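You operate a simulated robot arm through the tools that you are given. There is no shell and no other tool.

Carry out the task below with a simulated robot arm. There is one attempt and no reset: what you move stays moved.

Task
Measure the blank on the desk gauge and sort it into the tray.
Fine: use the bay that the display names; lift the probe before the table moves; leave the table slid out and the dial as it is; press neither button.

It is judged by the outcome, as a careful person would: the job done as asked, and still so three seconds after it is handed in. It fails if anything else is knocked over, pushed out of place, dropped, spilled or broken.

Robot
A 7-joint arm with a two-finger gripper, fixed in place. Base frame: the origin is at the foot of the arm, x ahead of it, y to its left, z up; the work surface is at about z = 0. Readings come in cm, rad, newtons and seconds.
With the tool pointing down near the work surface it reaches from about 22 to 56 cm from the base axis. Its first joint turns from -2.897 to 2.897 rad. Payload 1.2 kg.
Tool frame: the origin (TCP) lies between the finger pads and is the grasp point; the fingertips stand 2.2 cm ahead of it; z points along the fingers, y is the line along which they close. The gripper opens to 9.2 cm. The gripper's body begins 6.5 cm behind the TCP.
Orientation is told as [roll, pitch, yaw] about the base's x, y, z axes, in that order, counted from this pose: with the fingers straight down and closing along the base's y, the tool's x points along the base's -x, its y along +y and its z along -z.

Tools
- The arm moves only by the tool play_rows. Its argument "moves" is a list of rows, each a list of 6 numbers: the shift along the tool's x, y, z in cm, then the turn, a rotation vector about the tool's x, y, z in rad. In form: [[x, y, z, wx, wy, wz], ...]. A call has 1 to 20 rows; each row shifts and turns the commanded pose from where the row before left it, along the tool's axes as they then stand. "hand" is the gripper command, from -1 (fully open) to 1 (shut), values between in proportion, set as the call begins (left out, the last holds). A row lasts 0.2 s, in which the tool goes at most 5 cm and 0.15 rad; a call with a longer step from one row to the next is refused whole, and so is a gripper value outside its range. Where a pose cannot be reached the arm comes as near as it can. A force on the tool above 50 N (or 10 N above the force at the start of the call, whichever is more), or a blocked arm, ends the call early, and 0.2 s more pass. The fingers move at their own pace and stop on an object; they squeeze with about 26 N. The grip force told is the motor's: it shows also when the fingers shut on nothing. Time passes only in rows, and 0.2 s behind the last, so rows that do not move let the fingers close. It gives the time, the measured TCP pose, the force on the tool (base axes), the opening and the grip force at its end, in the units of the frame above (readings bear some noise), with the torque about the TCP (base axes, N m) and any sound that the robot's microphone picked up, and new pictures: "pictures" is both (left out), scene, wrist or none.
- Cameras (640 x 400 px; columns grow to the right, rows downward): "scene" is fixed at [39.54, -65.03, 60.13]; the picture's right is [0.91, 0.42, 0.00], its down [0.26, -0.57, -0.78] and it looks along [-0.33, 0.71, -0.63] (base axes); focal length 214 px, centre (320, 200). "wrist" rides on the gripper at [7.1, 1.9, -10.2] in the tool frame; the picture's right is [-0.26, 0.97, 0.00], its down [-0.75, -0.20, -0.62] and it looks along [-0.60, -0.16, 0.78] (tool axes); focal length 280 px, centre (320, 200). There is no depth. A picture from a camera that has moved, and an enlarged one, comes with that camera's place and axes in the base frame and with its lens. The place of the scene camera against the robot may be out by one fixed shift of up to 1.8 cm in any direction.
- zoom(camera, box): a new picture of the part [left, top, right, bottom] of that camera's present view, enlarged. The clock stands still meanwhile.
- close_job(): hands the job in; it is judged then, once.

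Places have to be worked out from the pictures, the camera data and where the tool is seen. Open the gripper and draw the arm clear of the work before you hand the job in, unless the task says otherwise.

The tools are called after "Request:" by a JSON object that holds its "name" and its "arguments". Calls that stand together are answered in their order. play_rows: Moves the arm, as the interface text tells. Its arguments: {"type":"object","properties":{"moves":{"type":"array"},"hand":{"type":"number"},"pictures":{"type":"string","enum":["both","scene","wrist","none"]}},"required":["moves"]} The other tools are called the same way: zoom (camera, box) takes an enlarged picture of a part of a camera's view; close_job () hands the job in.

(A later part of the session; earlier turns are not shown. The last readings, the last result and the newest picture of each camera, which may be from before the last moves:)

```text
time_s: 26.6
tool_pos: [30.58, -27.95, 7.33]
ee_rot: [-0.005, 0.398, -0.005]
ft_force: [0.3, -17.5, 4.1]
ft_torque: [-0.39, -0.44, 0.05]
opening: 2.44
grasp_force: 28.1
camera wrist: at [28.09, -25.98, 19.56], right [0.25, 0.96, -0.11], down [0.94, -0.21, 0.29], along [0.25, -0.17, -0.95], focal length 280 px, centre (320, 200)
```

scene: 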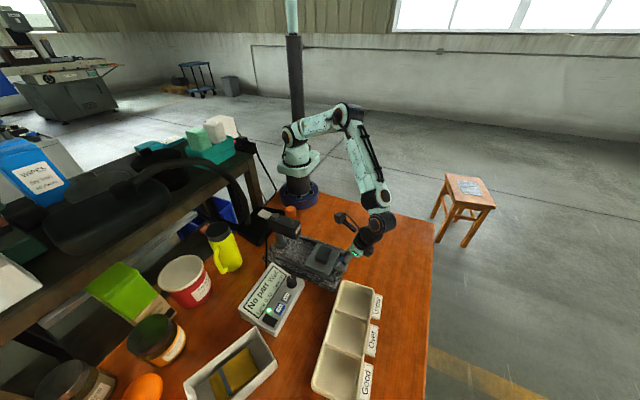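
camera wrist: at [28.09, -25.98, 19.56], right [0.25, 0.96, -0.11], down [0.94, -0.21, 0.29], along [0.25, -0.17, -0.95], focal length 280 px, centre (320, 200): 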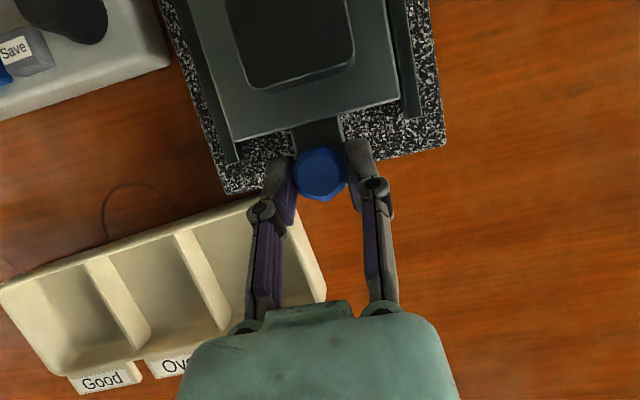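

Gripped, with a 17 N side load showing that I'm slightly off in y. I'll shift 0.15 cm toward -y to relax it, then start sliding the table in along -x, checking the force.

Request:
{"name": "play_rows", "arguments": {"moves": [[0, -0.15, 0, 0, 0, 0], [0, 0, 0, 0, 0, 0], [0.28, 0, 0.117, 0, 0, 0], [0.46, 0, 0.195, 0, 0, 0], [0.46, 0, 0.195, 0, 0, 0], [0, 0, 0, 0, 0, 0]], "hand": 1}}

```text
time_s: 28.0
tool_pos: [29.25, -27.96, 7.23]
ee_rot: [-0.002, 0.399, -0.003]
ft_force: [0.7, -10.4, 22.8]
ft_torque: [-0.26, 0.28, 0.08]
opening: 2.48
grasp_force: 27.6
camera wrist: at [26.76, -26.03, 19.44], right [0.24, 0.96, -0.1], down [0.94, -0.21, 0.28], along [0.25, -0.17, -0.95], focal length 280 px, centre (320, 200)
```

scene: 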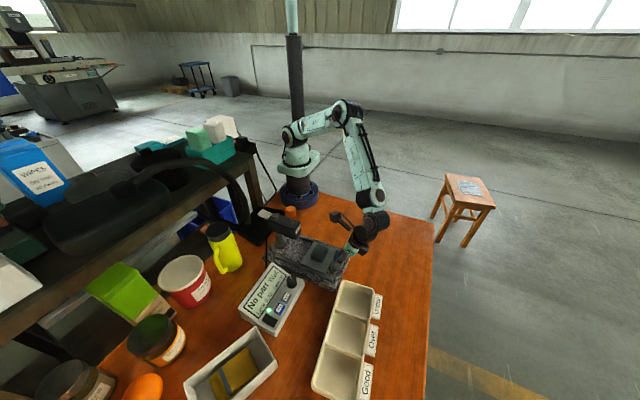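
wrist: 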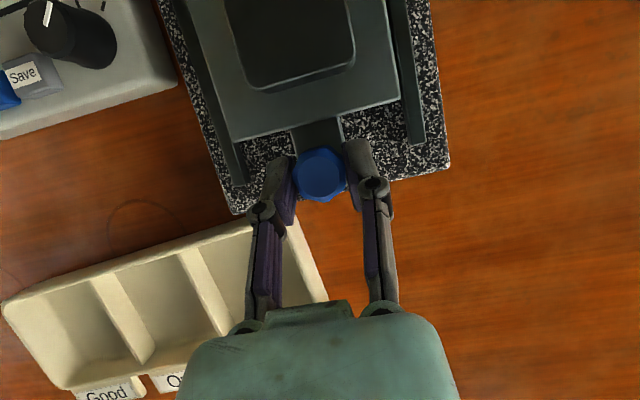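

The table follows smoothly (1.3 cm in). I'll relieve the downward and side loads a little and continue sliding.

Request:
{"name": "play_rows", "arguments": {"moves": [[0.058, -0.1, -0.138, 0, 0, 0], [0.7, 0, 0.295, 0, 0, 0], [0.7, 0, 0.295, 0, 0, 0], [0.7, 0, 0.295, 0, 0, 0], [0.7, 0, 0.295, 0, 0, 0], [0, 0, 0, 0, 0, 0]], "hand": 1}}

```text
time_s: 29.4
tool_pos: [26.23, -27.97, 7.31]
ee_rot: [0.006, 0.402, 0.003]
ft_force: [0.8, 6.1, -26.1]
ft_torque: [0.09, -0.11, 0.01]
opening: 2.48
grasp_force: 28.1
camera wrist: at [23.79, -26.12, 19.57], right [0.24, 0.97, -0.1], down [0.94, -0.2, 0.28], along [0.25, -0.16, -0.95], focal length 280 px, centre (320, 200)
```

scene: 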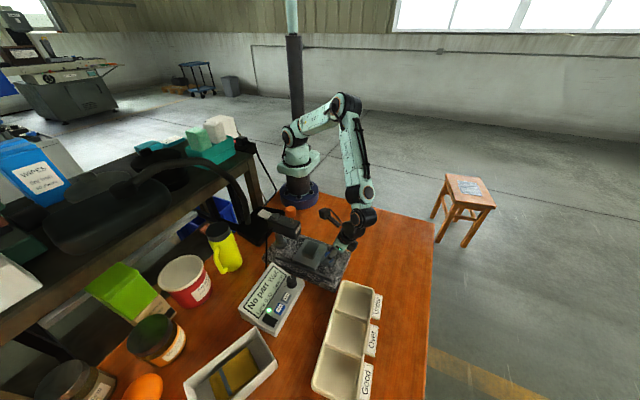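
wrist: 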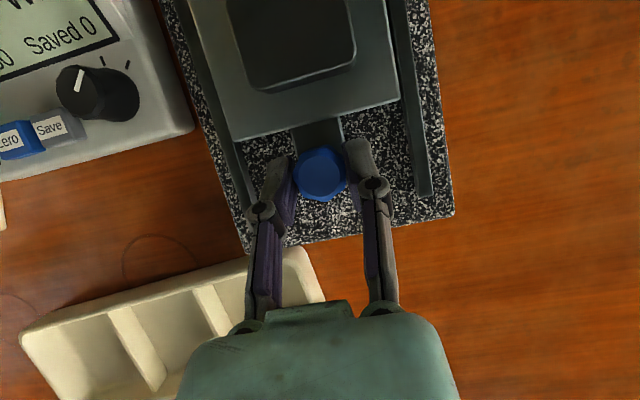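

4.4 cm in. The vertical load has flipped sign to -26 N, so I'll correct by 0.08 cm and keep sliding.

Request:
{"name": "play_rows", "arguments": {"moves": [[-0.031, 0.04, 0.074, 0, 0, 0], [0.7, 0, 0.2956, 0, 0, 0], [0.7, 0, 0.2956, 0, 0, 0], [0.7, 0, 0.2956, 0, 0, 0], [0, 0, 0, 0, 0, 0]], "hand": 1}}

```text
time_s: 30.6
tool_pos: [23.97, -28.03, 7.36]
ee_rot: [0.002, 0.4, 0.001]
ft_force: [0.7, 17.4, 4.3]
ft_torque: [0.38, -0.23, 0.0]
opening: 2.46
grasp_force: 28.0
camera wrist: at [21.41, -26.08, 19.58], right [0.24, 0.96, -0.1], down [0.94, -0.21, 0.28], along [0.25, -0.16, -0.95], focal length 280 px, centre (320, 200)
```

scene: 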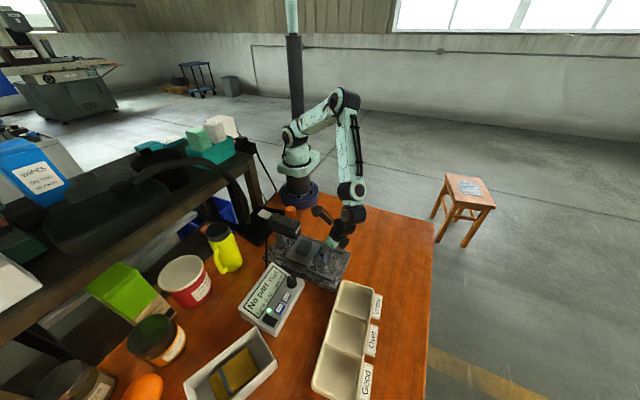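
wrist: 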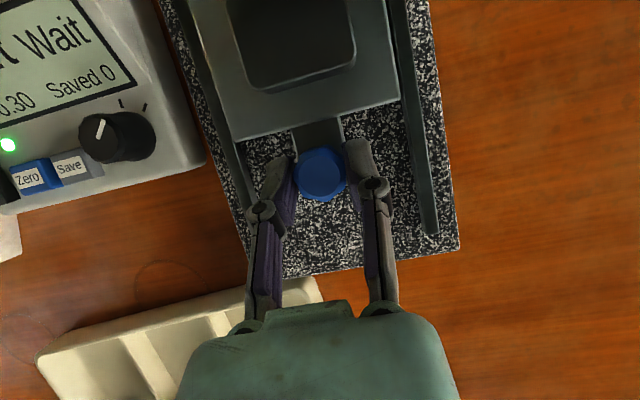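

6.6 cm in. There's something protruding from the hand toward the gauge head in the scene view, so I'll zoom to check the clearance before continuing.

Request:
{"name": "zoom", "arguments": {"camera": "scene", "box": [250, 170, 390, 290]}}

```text
3.33 times, centred on (320, 230) of scene
camera zoom: at [39.54, -65.03, 60.13], right [0.91, 0.42, 0.0], down [0.26, -0.57, -0.78], along [-0.33, 0.71, -0.63], focal length 715 px, centre (320, 100)
```

zoom: 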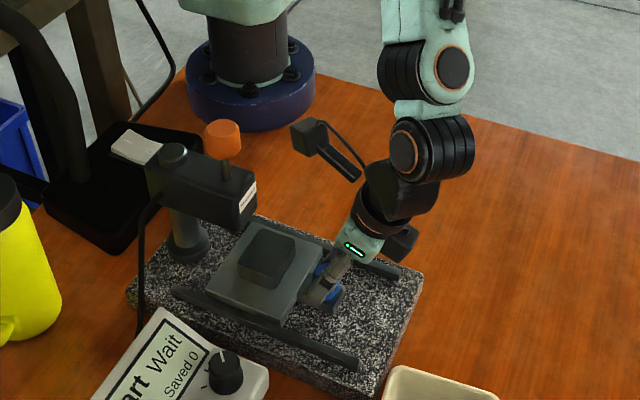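

The wrist camera is a real box and would pass close to the orange knob over the last few cm. I'll release the blue knob, tilt 0.3 rad more to swing the camera away, and regrip.

Request:
{"name": "play_rows", "arguments": {"moves": [[0, 0, 0, 0, 0, 0], [0, 0.05, 0, 0, 0, 0], [0, 0, 0, 0, 0.1, 0], [0, 0, 0, 0, 0.1, 0], [0, 0, 0, 0, 0.1, 0], [-0.35, 0, -0.02, 0, 0, 0], [0, 0, 0, 0, 0, 0]], "hand": 0.13}}

```text
time_s: 32.2
tool_pos: [24.3, -27.91, 7.09]
ee_rot: [0.0, 0.7, -0.001]
ft_force: [0.0, -0.2, 0.1]
ft_torque: [0.01, -0.01, 0.0]
opening: 3.99
grasp_force: 0.0
camera wrist: at [25.44, -26.11, 19.58], right [0.2, 0.96, -0.17], down [0.98, -0.21, -0.01], along [-0.04, -0.16, -0.99], focal length 280 px, centre (320, 200)
```

scene: 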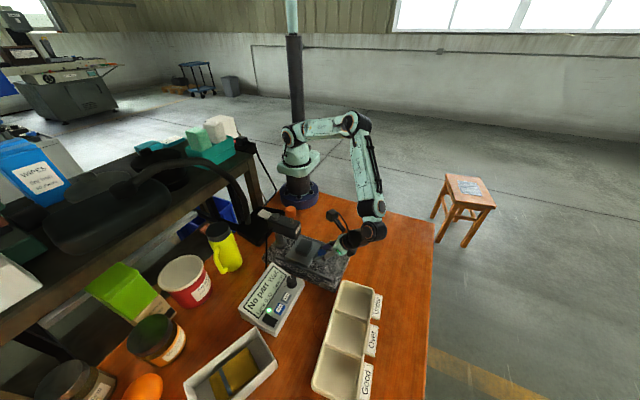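
wrist: 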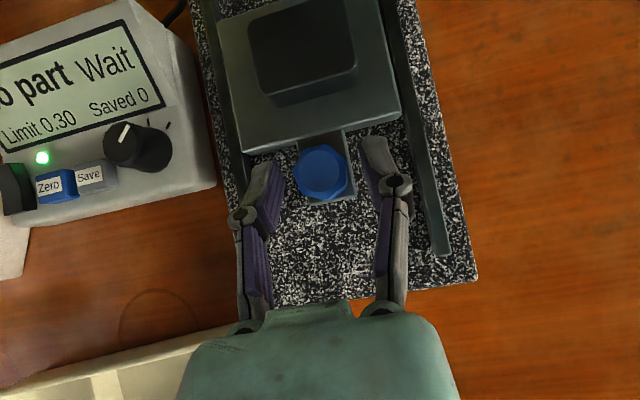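

The camera is now well clear of the orange knob, and the blue knob is still between the pads at about (23.7, -27.8). I'll close on it again.

Request:
{"name": "play_rows", "arguments": {"moves": [[0, 0.05, 0, 0, 0, 0], [0, 0, 0, 0, 0, 0], [0, 0, 0, 0, 0, 0]], "hand": 1, "pictures": "wrist"}}

```text
time_s: 33.0
tool_pos: [24.37, -27.9, 7.06]
ee_rot: [-0.001, 0.7, -0.004]
ft_force: [0.0, -0.6, 14.0]
ft_torque: [0.0, 0.24, 0.0]
opening: 2.44
grasp_force: 27.9
camera wrist: at [25.43, -26.04, 19.59], right [0.2, 0.96, -0.17], down [0.98, -0.21, -0.01], along [-0.04, -0.17, -0.99], focal length 280 px, centre (320, 200)
```

wrist: 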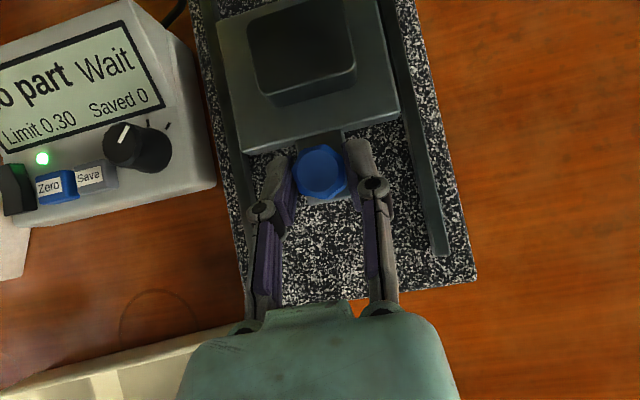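

Good grip with almost no side load. I'll slide further in along -x.

Request:
{"name": "play_rows", "arguments": {"moves": [[0.032, 0, -0.038, 0, 0, 0], [0.459, 0.005, 0.3865, 0, 0, 0], [0.459, 0.005, 0.3865, 0, 0, 0], [0.459, 0.005, 0.3865, 0, 0, 0], [0, 0, 0, 0, 0, 0]], "hand": 1}}

```text
time_s: 34.2
tool_pos: [22.43, -27.96, 7.05]
ee_rot: [-0.006, 0.698, -0.006]
ft_force: [0.9, -15.5, 15.4]
ft_torque: [-0.41, 0.14, 0.12]
opening: 2.47
grasp_force: 27.9
camera wrist: at [23.6, -26.01, 19.58], right [0.2, 0.96, -0.17], down [0.98, -0.21, -0.01], along [-0.04, -0.17, -0.99], focal length 280 px, centre (320, 200)
```

scene: 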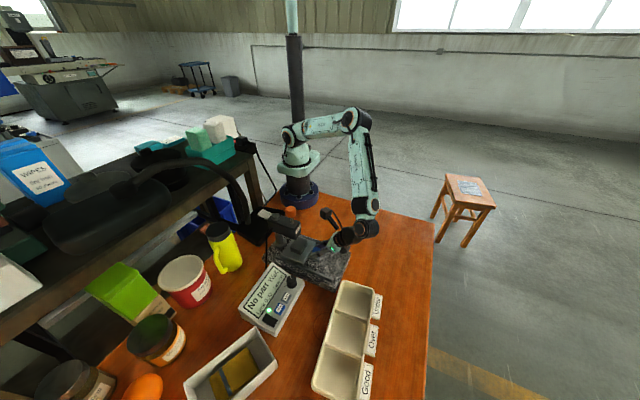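
wrist: 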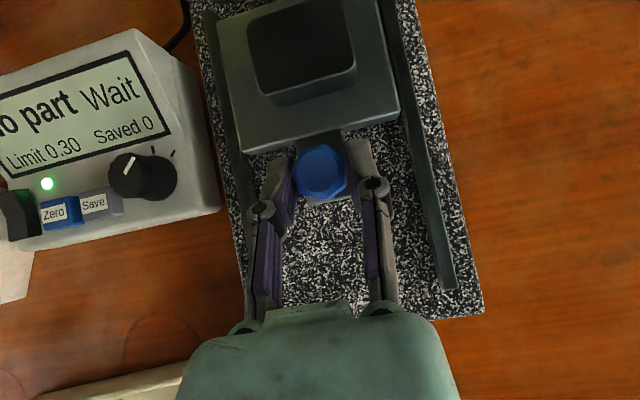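

About 8.4 cm in now. I'll correct y and z slightly and keep pushing in smaller steps, watching for the end stop in the x force.

Request:
{"name": "play_rows", "arguments": {"moves": [[0.032, -0.1, -0.038, 0, 0, 0], [0.306, 0, 0.2577, 0, 0, 0], [0.306, 0, 0.2577, 0, 0, 0], [0.306, 0, 0.2577, 0, 0, 0], [0, 0, 0, 0, 0, 0]], "hand": 1}}

Request:
{"name": "zoom", "arguments": {"camera": "scene", "box": [230, 190, 380, 340]}}

```text
time_s: 35.4
tool_pos: [21.43, -28.02, 7.05]
ee_rot: [0.002, 0.695, 0.005]
ft_force: [20.3, -12.1, -3.0]
ft_torque: [-0.29, -0.32, 0.16]
opening: 2.47
grasp_force: 28.0
camera wrist: at [22.56, -26.04, 19.59], right [0.2, 0.97, -0.17], down [0.98, -0.2, 0.0], along [-0.03, -0.16, -0.99], focal length 280 px, centre (320, 200)
```

scene: 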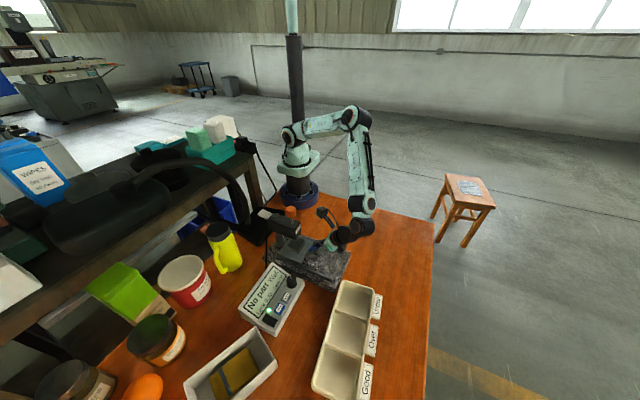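
wrist: 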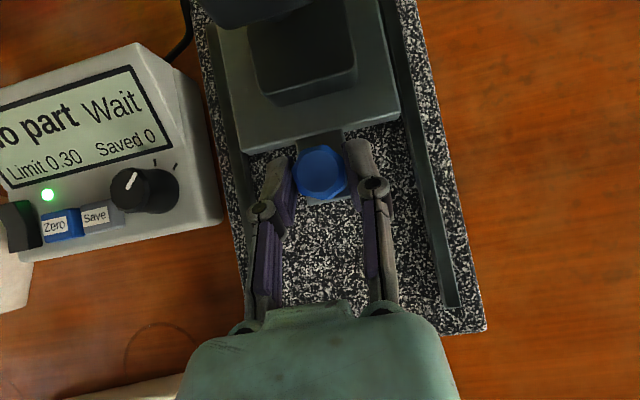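

```text
2.67 times, centred on (305, 265) of scene
camera zoom: at [39.54, -65.03, 60.13], right [0.91, 0.42, 0.0], down [0.26, -0.57, -0.78], along [-0.33, 0.71, -0.63], focal length 572 px, centre (360, 27)
```

zoom: 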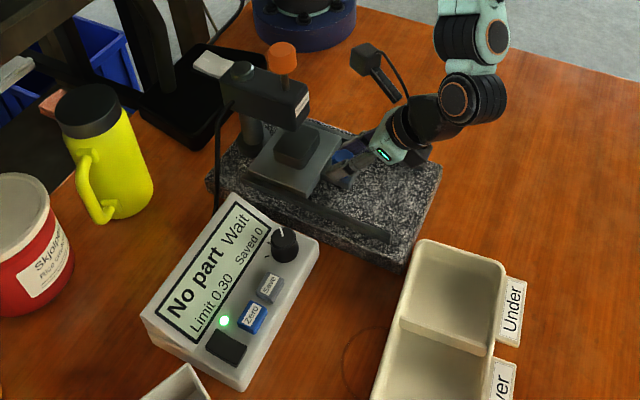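

The x force rose to 20 N with 9.5 cm of travel: the table is at its stop, with the blank under the probe. I'll ease off, release the knob and back out along the tool axis.

Request:
{"name": "play_rows", "arguments": {"moves": [[-0.1, 0, -0.08, 0, 0, 0], [0, 0, 0, 0, 0, 0]], "hand": 1, "pictures": "none"}}

Request:
{"name": "play_rows", "arguments": {"moves": [[0, 0, 0, 0, 0, 0], [0, 0, 0, 0, 0, 0], [0, 0, -0.5, 0, 0, 0], [0, 0, -2, 0, 0, 0], [0, 0, -3.5, 0, 0, 0], [0, 0, -4, 0, 0, 0], [0, 0, -4, 0, 0, 0], [0, 0, 0, 0, 0, 0]], "hand": 0.13}}

Request:
{"name": "zoom", "arguments": {"camera": "scene", "box": [230, 190, 380, 340]}}

```text
time_s: 36.0
tool_pos: [21.49, -27.96, 7.07]
ee_rot: [0.0, 0.7, -0.001]
ft_force: [16.2, -9.7, -4.9]
ft_torque: [-0.19, -0.52, 0.1]
opening: 2.5
grasp_force: 28.1
```

```text
time_s: 37.8
tool_pos: [30.49, -28.03, 17.65]
ee_rot: [0.0, 0.698, -0.001]
ft_force: [-1.1, 1.2, -0.8]
ft_torque: [0.02, 0.0, -0.01]
opening: 4.0
grasp_force: 0.1
camera wrist: at [31.62, -26.09, 30.11], right [0.2, 0.96, -0.17], down [0.98, -0.21, -0.01], along [-0.04, -0.16, -0.99], focal length 280 px, centre (320, 200)
```

scene: 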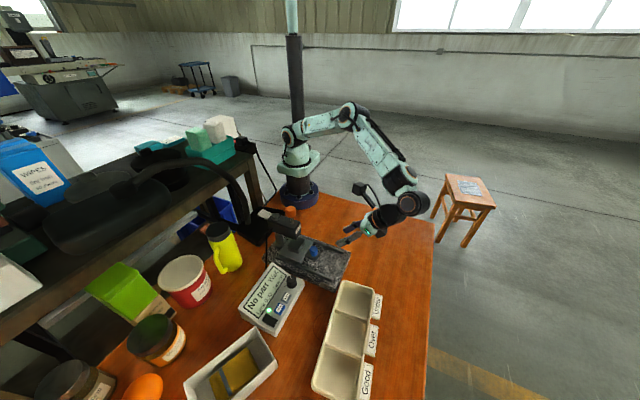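
wrist: 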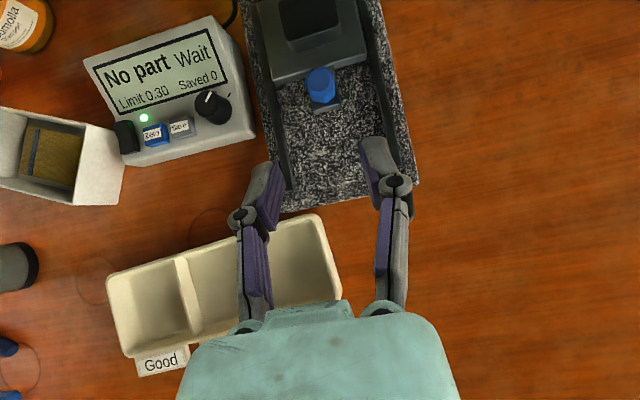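

```text
2.67 times, centred on (305, 265) of scene
camera zoom: at [39.54, -65.03, 60.13], right [0.91, 0.42, 0.0], down [0.26, -0.57, -0.78], along [-0.33, 0.71, -0.63], focal length 572 px, centre (360, 27)
```

zoom: 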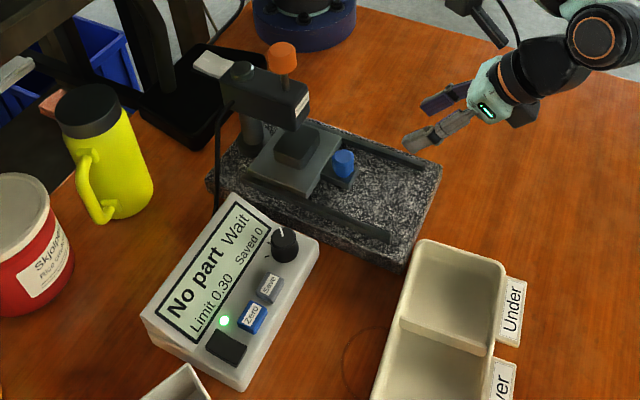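

The table is in with the blank under the head, and the display still reads "No part / Wait". Next I'll move above the orange knob at about (14.1, -27.8), tool vertical.

Request:
{"name": "play_rows", "arguments": {"moves": [[2.577, 0, -3.06, 0, 0, 0], [2.577, 0, -3.06, 0, 0, 0], [2.577, 0, -3.06, 0, 0, 0], [2.577, 0, -3.06, 0, 0, 0], [0, 0, 0, 0, -0.15, 0], [0, 0, 0, 0, -0.15, 0], [0, 0, 0, 0, -0.15, 0], [0, 0, 0, 0, -0.15, 0], [0, 0, 0, 0, -0.1, 0], [4.1, 0.07, 1.16, 0, 0, 0], [4.1, 0.07, 1.16, 0, 0, 0], [4.1, 0.07, 1.16, 0, 0, 0], [4.1, 0.07, 1.16, 0, 0, 0], [0, 0, 0, 0, 0, 0]], "hand": -0.087}}

```text
time_s: 40.8
tool_pos: [14.04, -27.95, 26.14]
ee_rot: [0.0, 0.002, -0.001]
ft_force: [0.7, 0.4, 0.5]
ft_torque: [-0.04, -0.03, -0.02]
opening: 4.98
grasp_force: 0.0
out of reach, approached as far as the arm can: row 4
camera wrist: at [6.95, -25.93, 36.48], right [0.26, 0.96, 0.0], down [0.75, -0.21, 0.63], along [0.6, -0.16, -0.78], focal length 280 px, centre (320, 200)
```

scene: 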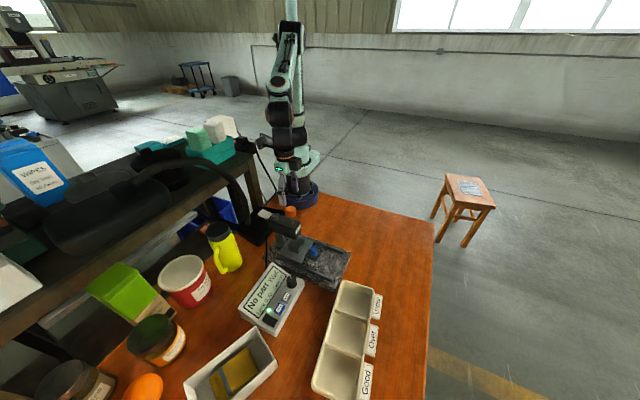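
wrist: 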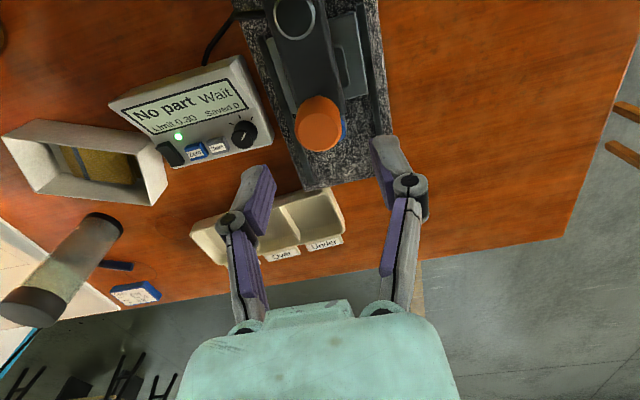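

I'm 5 cm above the orange knob. Zooming to centre on it.

Request:
{"name": "zoom", "arguments": {"camera": "wrist", "box": [220, 40, 420, 240]}}

Request:
{"name": "zoom", "arguments": {"camera": "scene", "box": [250, 150, 330, 250]}}

```text
2.00 times, centred on (320, 140) of wrist
camera zoom: at [6.95, -25.93, 36.48], right [0.26, 0.96, 0.0], down [0.75, -0.21, 0.63], along [0.6, -0.16, -0.78], focal length 561 px, centre (320, 320)
```

zoom: 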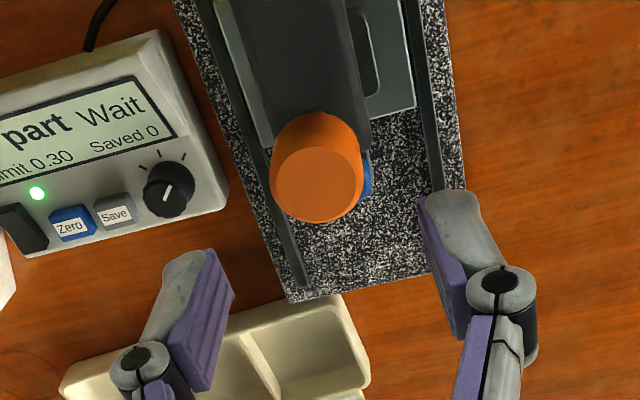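

```text
4.00 times, centred on (290, 200) of scene
camera zoom: at [39.54, -65.03, 60.13], right [0.91, 0.42, 0.0], down [0.26, -0.57, -0.78], along [-0.33, 0.71, -0.63], focal length 858 px, centre (440, 200)
```

zoom: 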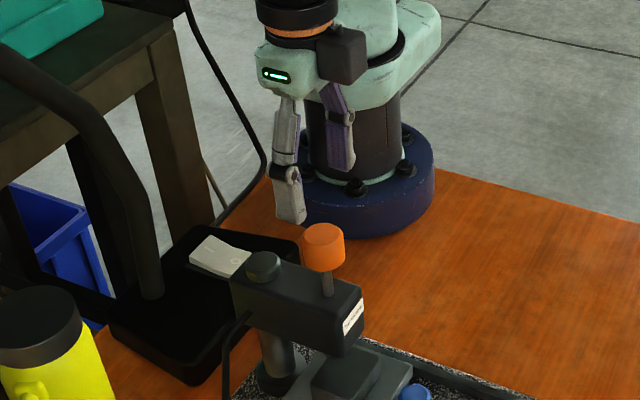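

The knob is at about (13.9, -27.8) with its top near z 21, 2.8 cm across. I'll descend so the tips are at z ≈ 19.2, leaving room above the head when the knob goes down.

Request:
{"name": "play_rows", "arguments": {"moves": [[0.1, 0.12, 1.6, 0, 0, 0], [0, 0, 1.6, 0, 0, 0], [0, 0, 1.5, 0, 0, 0], [0, 0, 0, 0, 0, 0]], "hand": -0.087}}

Request:
{"name": "zoom", "arguments": {"camera": "scene", "box": [250, 170, 330, 250]}}

```text
time_s: 41.8
tool_pos: [13.92, -27.59, 21.49]
ee_rot: [0.001, 0.0, -0.001]
ft_force: [0.2, 0.1, 0.3]
ft_torque: [0.03, 0.0, -0.03]
opening: 4.99
grasp_force: 0.2
camera wrist: at [6.84, -25.63, 31.87], right [0.26, 0.96, 0.0], down [0.75, -0.21, 0.62], along [0.6, -0.17, -0.78], focal length 280 px, centre (320, 200)
```

scene: 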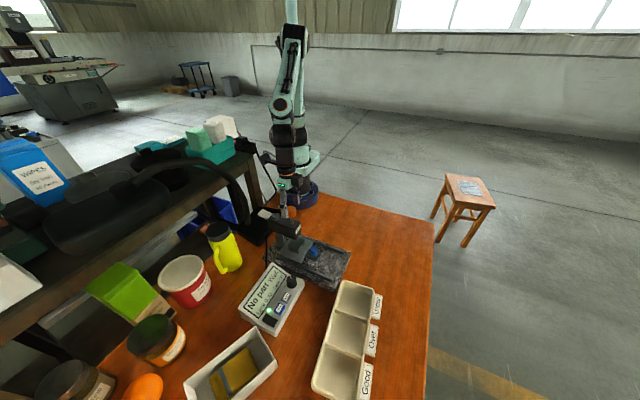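
wrist: 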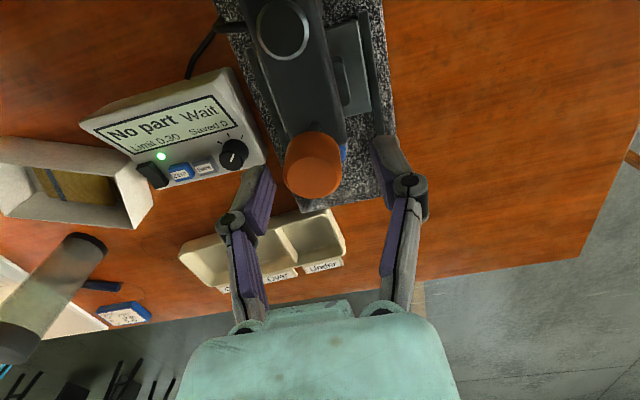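

```text
5.00 times, centred on (290, 210) of scene
camera zoom: at [39.54, -65.03, 60.13], right [0.91, 0.42, 0.0], down [0.26, -0.57, -0.78], along [-0.33, 0.71, -0.63], focal length 1072 px, centre (470, 150)
```

zoom: 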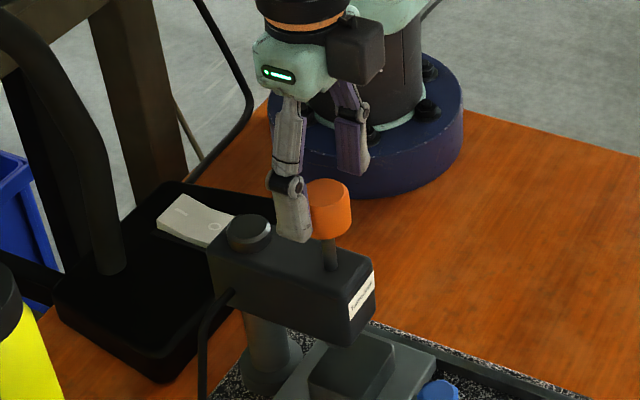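

The scene and wrist views disagree by a few mm in x about the knob; I'll zoom the wrist view to settle it before closing.

Request:
{"name": "zoom", "arguments": {"camera": "wrist", "box": [240, 100, 400, 220]}}

```text
3.33 times, centred on (320, 160) of wrist
camera zoom: at [6.84, -25.63, 31.87], right [0.26, 0.96, 0.0], down [0.75, -0.21, 0.62], along [0.6, -0.17, -0.78], focal length 935 px, centre (320, 333)
```

zoom: 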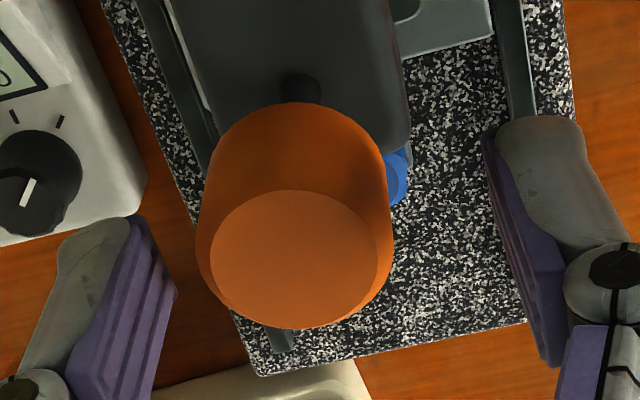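

Triangulating the two wrist views gives the knob top at (13.8, -27.9, 21.0). I'll shift -0.25 in y, 0.2 down, and then close on it.

Request:
{"name": "play_rows", "arguments": {"moves": [[0.1, -0.25, 0.2, 0, 0, 0], [0, 0, 0, 0, 0, 0]], "hand": -0.087, "pictures": "none"}}

Request:
{"name": "play_rows", "arguments": {"moves": [[0, 0, 0, 0, 0, 0], [0, 0, 0, 0, 0, 0], [0, 0, 0, 0, 0, 0]], "hand": 1}}

```text
time_s: 42.4
tool_pos: [13.78, -27.92, 21.45]
ee_rot: [0.002, 0.0, -0.002]
ft_force: [0.1, -0.6, 0.4]
ft_torque: [0.01, 0.0, -0.01]
opening: 4.99
grasp_force: 0.2
```

```text
time_s: 43.2
tool_pos: [13.88, -28.1, 21.5]
ee_rot: [-0.004, -0.001, -0.003]
ft_force: [1.4, -11.9, 2.2]
ft_torque: [-0.24, -0.04, -0.03]
opening: 2.81
grasp_force: 28.4
camera wrist: at [6.75, -26.0, 31.71], right [0.26, 0.96, 0.0], down [0.75, -0.2, 0.63], along [0.6, -0.17, -0.78], focal length 280 px, centre (320, 200)
```

scene: 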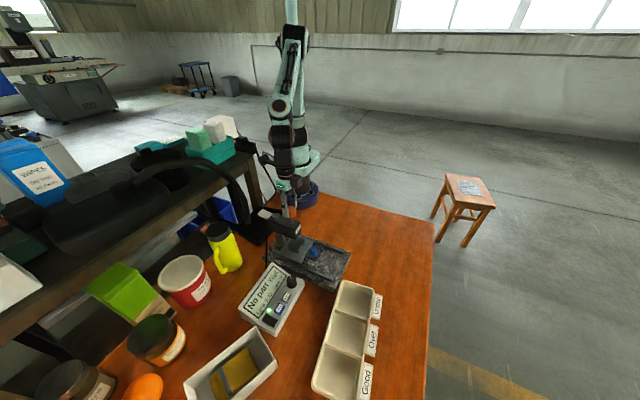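
wrist: 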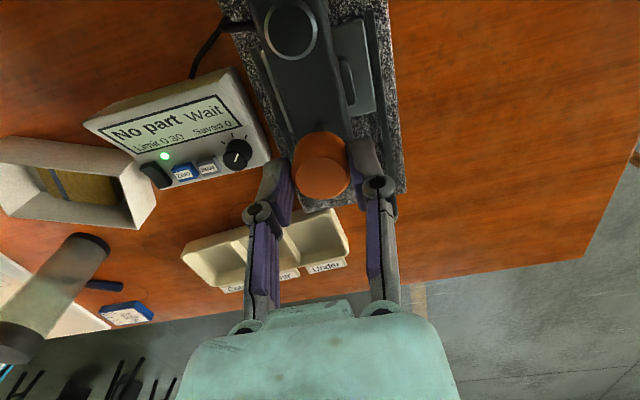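

Gripped at 2.81 cm. I'll relax the side load and lower the probe 1.2 cm gently, watching the vertical force.

Request:
{"name": "play_rows", "arguments": {"moves": [[0, -0.1, 0, 0, 0, 0], [0, 0, 0.3, 0, 0, 0], [0, 0, 0.3, 0, 0, 0], [0, 0, 0.3, 0, 0, 0], [0, 0, 0.3, 0, 0, 0], [0, 0, 0, 0, 0, 0]], "hand": 1}}

Request:
{"name": "zoom", "arguments": {"camera": "wrist", "box": [60, 40, 400, 240]}}

```text
time_s: 44.6
tool_pos: [13.92, -28.04, 20.09]
ee_rot: [0.001, 0.0, -0.003]
ft_force: [5.3, -7.7, -1.3]
ft_torque: [-0.2, -0.11, -0.01]
opening: 2.81
grasp_force: 28.1
camera wrist: at [6.75, -26.04, 30.36], right [0.26, 0.96, 0.0], down [0.75, -0.21, 0.63], along [0.6, -0.17, -0.78], focal length 280 px, centre (320, 200)
```

scene: 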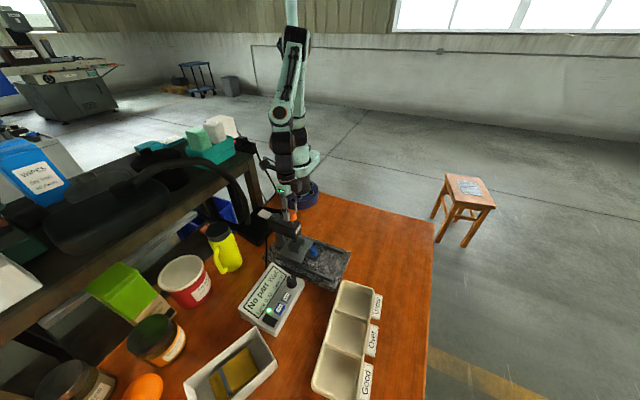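
wrist: 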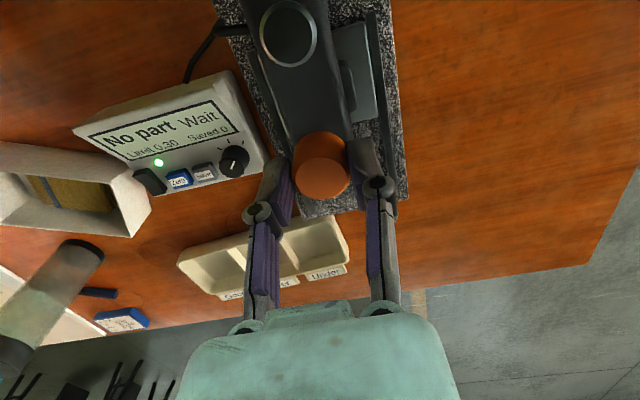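

```text
1.88 times, centred on (230, 140) of wrist
camera zoom: at [6.75, -26.04, 30.36], right [0.26, 0.96, 0.0], down [0.75, -0.21, 0.63], along [0.6, -0.17, -0.78], focal length 528 px, centre (489, 313)
```

zoom: 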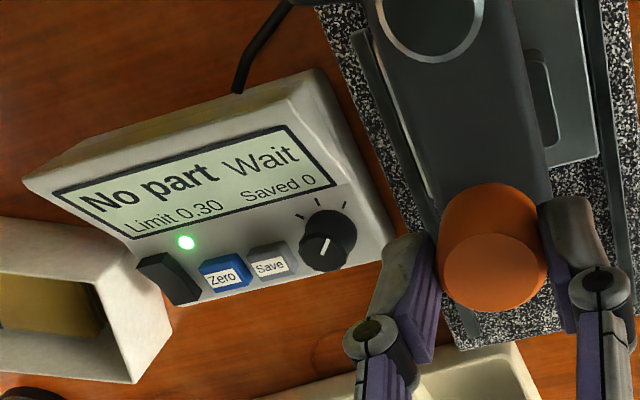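

The probe goes down with almost no resistance, 1.4 cm so far. I'll continue in smaller steps toward contact.

Request:
{"name": "play_rows", "arguments": {"moves": [[0, -0.04, 0.2, 0, 0, 0], [0, 0, 0.2, 0, 0, 0], [0, 0, 0.15, 0, 0, 0], [0, 0, 0, 0, 0, 0]], "hand": 1, "pictures": "wrist"}}

```text
time_s: 45.6
tool_pos: [13.81, -28.09, 19.45]
ee_rot: [0.001, 0.001, -0.001]
ft_force: [7.1, 1.8, -1.3]
ft_torque: [-0.01, -0.02, -0.01]
opening: 2.82
grasp_force: 28.4
camera wrist: at [6.75, -26.08, 29.79], right [0.26, 0.96, 0.0], down [0.75, -0.21, 0.62], along [0.6, -0.16, -0.78], focal length 280 px, centre (320, 200)
```

wrist: 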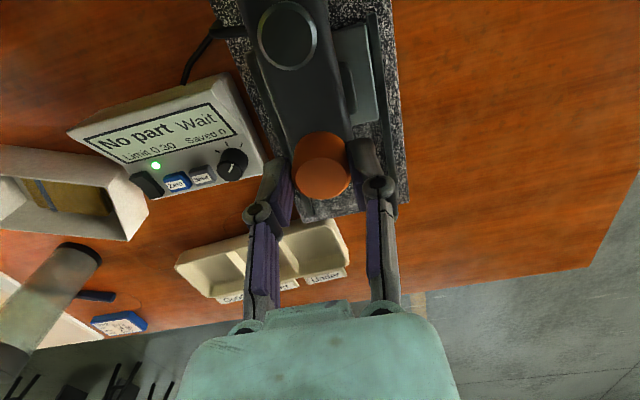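

Request:
{"name": "play_rows", "arguments": {"moves": [[-0.04, 0, 0.12, 0, 0, 0], [0, 0, 0.12, 0, 0, 0], [0, 0, 0.0, 0, 0, 0]], "hand": 1, "pictures": "wrist"}}

```text
time_s: 46.4
tool_pos: [13.83, -28.03, 19.27]
ee_rot: [0.001, 0.0, -0.004]
ft_force: [-0.2, 1.7, -1.8]
ft_torque: [0.04, 0.01, -0.01]
opening: 2.83
grasp_force: 28.0
camera wrist: at [6.77, -26.04, 29.6], right [0.26, 0.96, 0.0], down [0.75, -0.21, 0.62], along [0.6, -0.17, -0.78], focal length 280 px, centre (320, 200)
```

wrist: 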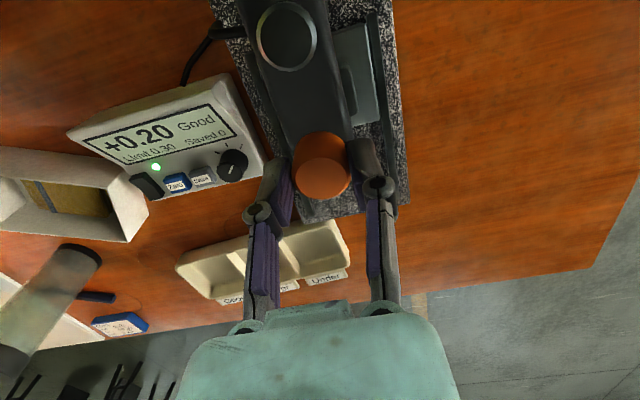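

The display now reads +0.20 "Good", limit 0.30. To be sure that the probe is resting freely on the blank and not held by my grip, I'll open the fingers and read again.

Request:
{"name": "play_rows", "arguments": {"moves": [[0, 0, 0, 0, 0, 0], [0, 0, 0, 0, 0, 0], [0, 0, 0, 0, 0, 0], [0, 0, 0, 0, 0, 0], [0, 0, 0, 0, 0, 0]], "hand": 0.1}}

Request:
{"name": "zoom", "arguments": {"camera": "wrist", "box": [60, 60, 400, 240]}}

Request:
{"name": "zoom", "arguments": {"camera": "scene", "box": [230, 190, 360, 340]}}

```text
time_s: 47.6
tool_pos: [13.84, -27.98, 19.28]
ee_rot: [0.0, 0.0, -0.001]
ft_force: [0.2, -0.7, 0.5]
ft_torque: [0.02, 0.04, 0.0]
opening: 4.13
grasp_force: 0.2
camera wrist: at [6.8, -26.05, 29.61], right [0.26, 0.96, 0.0], down [0.75, -0.21, 0.63], along [0.6, -0.16, -0.78], focal length 280 px, centre (320, 200)
```

scene: 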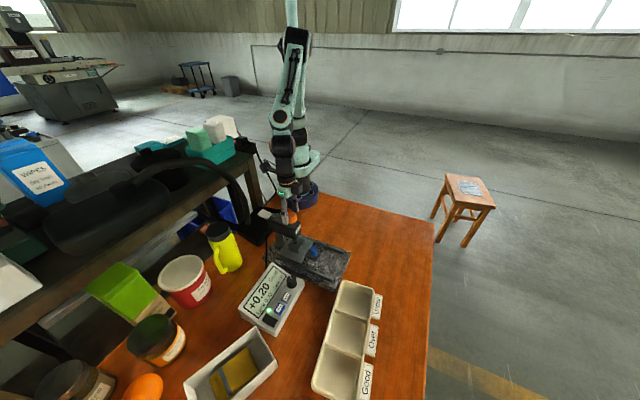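
wrist: 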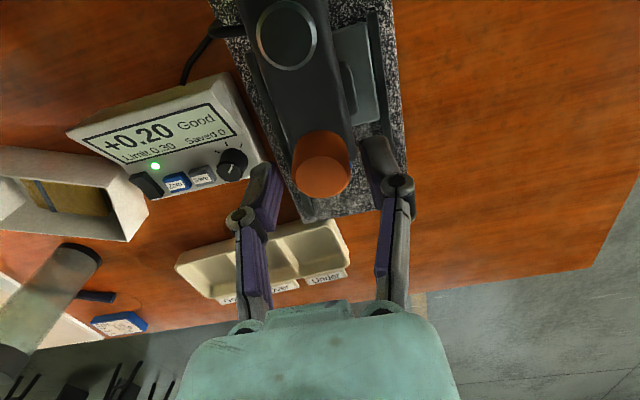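

```text
1.88 times, centred on (230, 150) of wrist
camera zoom: at [6.8, -26.05, 29.61], right [0.26, 0.96, 0.0], down [0.75, -0.21, 0.63], along [0.6, -0.16, -0.78], focal length 528 px, centre (489, 294)
```

zoom: 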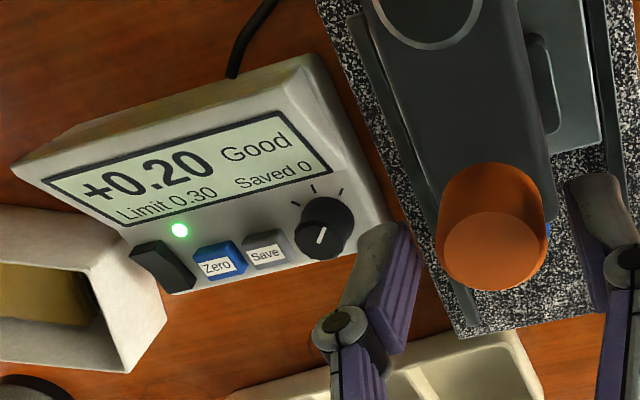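

```text
2.67 times, centred on (295, 265) of scene
camera zoom: at [39.54, -65.03, 60.13], right [0.91, 0.42, 0.0], down [0.26, -0.57, -0.78], along [-0.33, 0.71, -0.63], focal length 572 px, centre (387, 27)
```

zoom: 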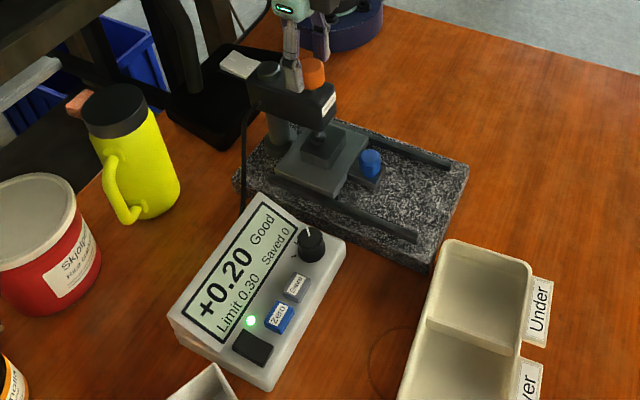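

With the knob released, the reading stays at +0.20 "Good": the Good bay (the nearest one on the tray). Now I'll regrip the orange knob and lift the probe back up by 2.2 cm.

Request:
{"name": "play_rows", "arguments": {"moves": [[0, 0, 0, 0, 0, 0], [0, 0, 0, 0, 0, 0], [0, 0, -0.2, 0, 0, 0], [0, 0, -0.4, 0, 0, 0], [0, 0, -0.4, 0, 0, 0], [0, 0, -0.4, 0, 0, 0], [0, 0, -0.4, 0, 0, 0], [0, 0, -0.3, 0, 0, 0], [0, 0, 0, 0, 0, 0]], "hand": 1}}

Request:
{"name": "zoom", "arguments": {"camera": "scene", "box": [230, 190, 360, 340]}}

```text
time_s: 49.6
tool_pos: [13.83, -28.0, 21.49]
ee_rot: [0.002, -0.002, 0.0]
ft_force: [2.6, 19.7, 2.5]
ft_torque: [0.4, 0.05, 0.05]
opening: 2.83
grasp_force: 28.2
camera wrist: at [6.8, -26.1, 31.68], right [0.26, 0.97, 0.0], down [0.75, -0.21, 0.62], along [0.6, -0.16, -0.78], focal length 280 px, centre (320, 200)
```

scene: 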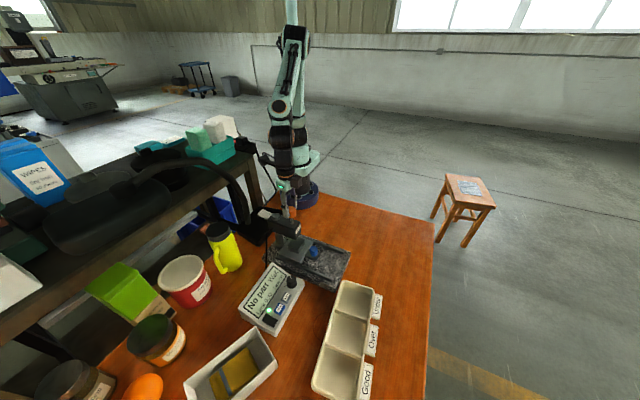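
wrist: 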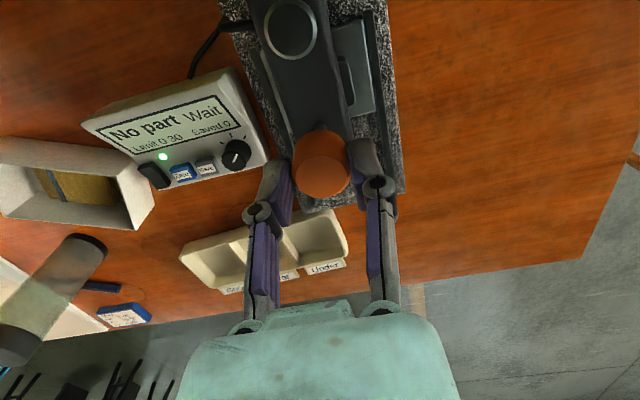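

```text
2.67 times, centred on (295, 265) of scene
camera zoom: at [39.54, -65.03, 60.13], right [0.91, 0.42, 0.0], down [0.26, -0.57, -0.78], along [-0.33, 0.71, -0.63], focal length 572 px, centre (387, 27)
```

zoom: 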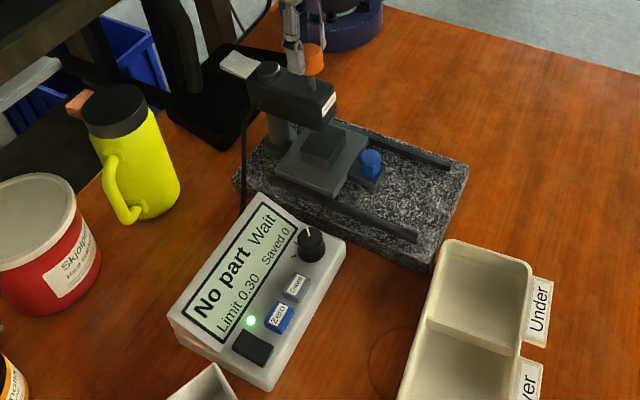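

The probe is up and the display is back to "No part / Wait". I'll ease the side load, open, and see whether the probe stays up by itself.

Request:
{"name": "play_rows", "arguments": {"moves": [[0, 0.1, 0, 0, 0, 0], [0, 0, 0, 0, 0, 0]], "hand": 1, "pictures": "none"}}

Request:
{"name": "play_rows", "arguments": {"moves": [[0, 0, 0, 0, 0, 0], [0, 0, 0, 0, 0, 0], [0, 0, 0, 0, 0, 0], [0, 0, -1, 0, 0, 0], [0, 0, -3, 0, 0, 0], [0, 0, -3, 0, 0, 0], [0, 0, 0, 0, 0, 0]], "hand": -0.087}}

Request:
{"name": "zoom", "arguments": {"camera": "scene", "box": [230, 190, 360, 340]}}

```text
time_s: 50.2
tool_pos: [13.87, -27.93, 21.45]
ee_rot: [-0.001, -0.002, -0.002]
ft_force: [2.0, 12.4, 3.0]
ft_torque: [0.28, 0.06, 0.04]
opening: 2.8
grasp_force: 28.3
```

```text
time_s: 51.8
tool_pos: [13.84, -27.81, 28.5]
ee_rot: [-0.001, 0.0, -0.002]
ft_force: [-0.6, 0.3, -0.3]
ft_torque: [-0.01, 0.0, 0.0]
opening: 5.02
grasp_force: 0.0
camera wrist: at [6.79, -25.93, 38.83], right [0.26, 0.96, 0.0], down [0.75, -0.21, 0.63], along [0.6, -0.16, -0.78], focal length 280 px, centre (320, 200)
```

scene: 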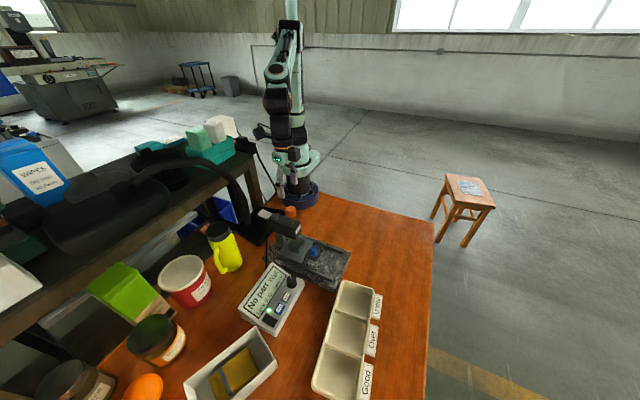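
wrist: 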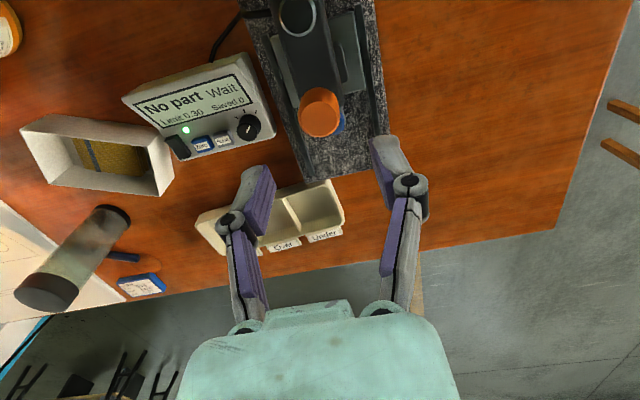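

```text
2.67 times, centred on (295, 265) of scene
camera zoom: at [39.54, -65.03, 60.13], right [0.91, 0.42, 0.0], down [0.26, -0.57, -0.78], along [-0.33, 0.71, -0.63], focal length 572 px, centre (387, 27)
```

zoom: 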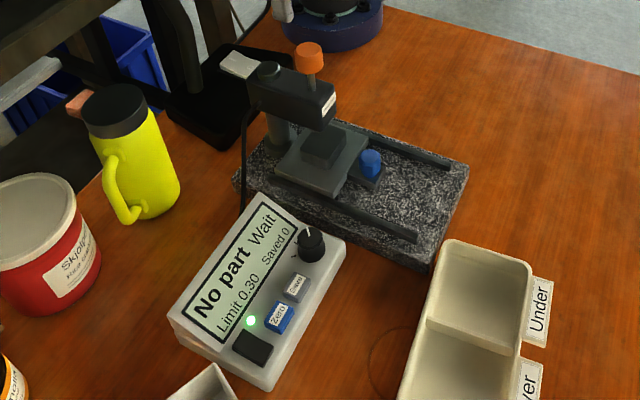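

The probe holds up on its own. Next I'll go back to the blue knob the same way: out to x 30.5, tilt 0.7 rad, and down to the approach point.

Request:
{"name": "play_rows", "arguments": {"moves": [[-4.16, -0.04, -0.5, 0, 0, 0], [-4.16, -0.04, -0.5, 0, 0, 0], [-4.16, -0.04, -0.5, 0, 0, 0], [-4.16, -0.04, -0.5, 0, 0, 0], [0, 0, 0, 0, 0.15, 0], [0, 0, 0, 0, 0.15, 0], [0, 0, 0, 0, 0.15, 0], [0, 0, 0, 0, 0.15, 0], [0, 0, 0, 0, 0.1, 0], [-2.76, 0, 3.28, 0, 0, 0], [-2.76, 0, 3.28, 0, 0, 0], [-2.76, 0, 3.28, 0, 0, 0], [0, 0, 0, 0, 0, 0]], "hand": 0.13}}

```text
time_s: 54.6
tool_pos: [30.49, -28.17, 17.46]
ee_rot: [-0.001, 0.7, -0.001]
ft_force: [0.3, -0.1, -0.1]
ft_torque: [-0.01, 0.02, 0.0]
opening: 3.99
grasp_force: 0.0
camera wrist: at [31.75, -26.33, 29.89], right [0.2, 0.96, -0.17], down [0.98, -0.21, -0.01], along [-0.04, -0.16, -0.99], focal length 280 px, centre (320, 200)
```

scene: 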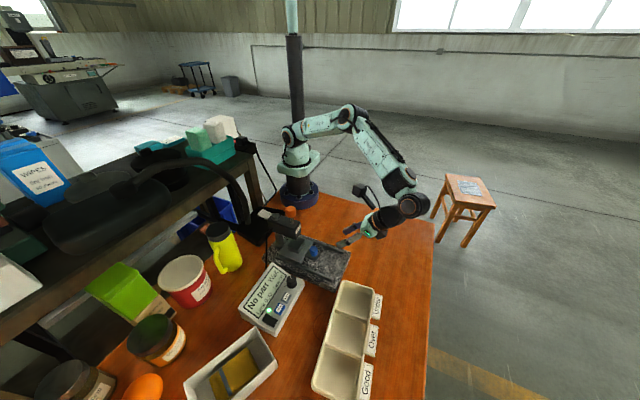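
wrist: 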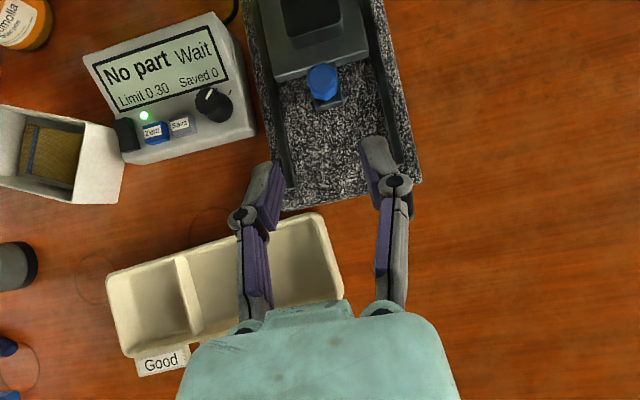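

At the approach point. I'll advance along the tool axis to the knob at (21.5, -27.9, 7.1).

Request:
{"name": "play_rows", "arguments": {"moves": [[0.05, 0.06, 3.4, 0, 0, 0], [0.05, 0.06, 3.4, 0, 0, 0], [0.05, 0.06, 3.4, 0, 0, 0], [0.04, 0.04, 2, 0, 0, 0], [0.02, 0, 1.5, 0, 0, 0], [0, 0, 0, 0, 0, 0]], "hand": 0.13}}

```text
time_s: 56.0
tool_pos: [21.53, -28.01, 7.19]
ee_rot: [0.0, 0.699, -0.002]
ft_force: [0.2, 0.2, 0.3]
ft_torque: [0.02, 0.03, -0.01]
opening: 4.03
grasp_force: 0.1
camera wrist: at [22.66, -26.05, 19.6], right [0.2, 0.96, -0.17], down [0.98, -0.21, -0.01], along [-0.04, -0.16, -0.99], focal length 280 px, centre (320, 200)
```

scene: 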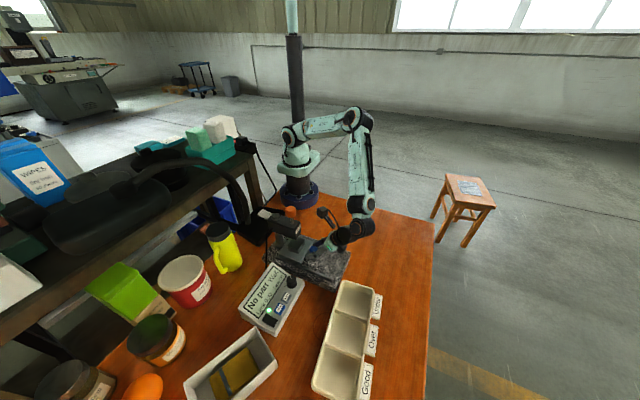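
wrist: 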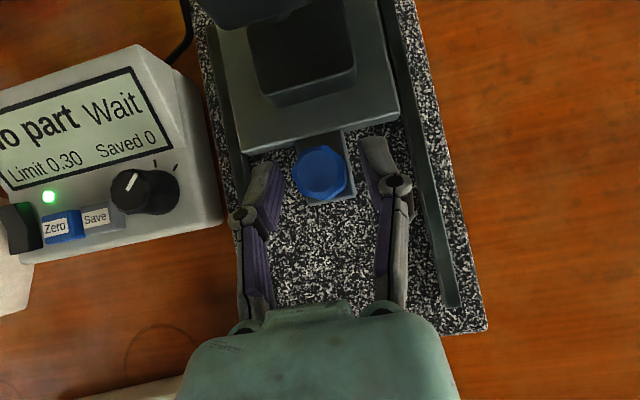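

Knob is between the pads. Closing, then pulling out slowly along +x.

Request:
{"name": "play_rows", "arguments": {"moves": [[0, -0.05, 0, 0, 0, 0], [0, 0, 0, 0, 0, 0], [0, 0, 0, 0, 0, 0]], "hand": 1, "pictures": "none"}}

Request:
{"name": "play_rows", "arguments": {"moves": [[-0.306, 0, -0.2577, 0, 0, 0], [-0.459, 0, -0.3865, 0, 0, 0], [-0.459, 0, -0.3865, 0, 0, 0], [0, 0, 0, 0, 0, 0]], "hand": 1}}

```text
time_s: 56.8
tool_pos: [21.41, -27.98, 7.21]
ee_rot: [0.0, 0.696, -0.002]
ft_force: [8.5, -0.6, 4.3]
ft_torque: [-0.07, 0.13, 0.02]
opening: 2.46
grasp_force: 28.1
```

```text
time_s: 57.8
tool_pos: [23.14, -27.87, 7.17]
ee_rot: [-0.002, 0.7, -0.003]
ft_force: [-0.5, -14.2, -22.3]
ft_torque: [-0.26, 0.03, -0.01]
opening: 2.45
grasp_force: 28.2
camera wrist: at [24.26, -26.04, 19.65], right [0.2, 0.96, -0.17], down [0.98, -0.21, -0.01], along [-0.04, -0.16, -0.99], focal length 280 px, centre (320, 200)
```

scene: 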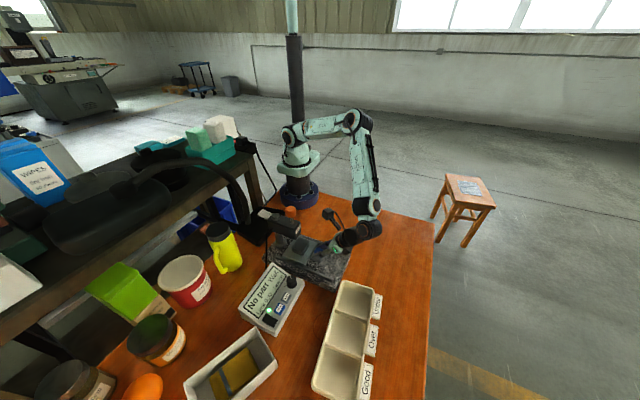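
wrist: 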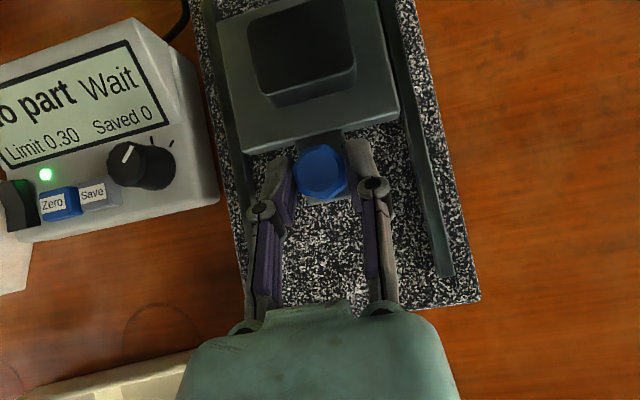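

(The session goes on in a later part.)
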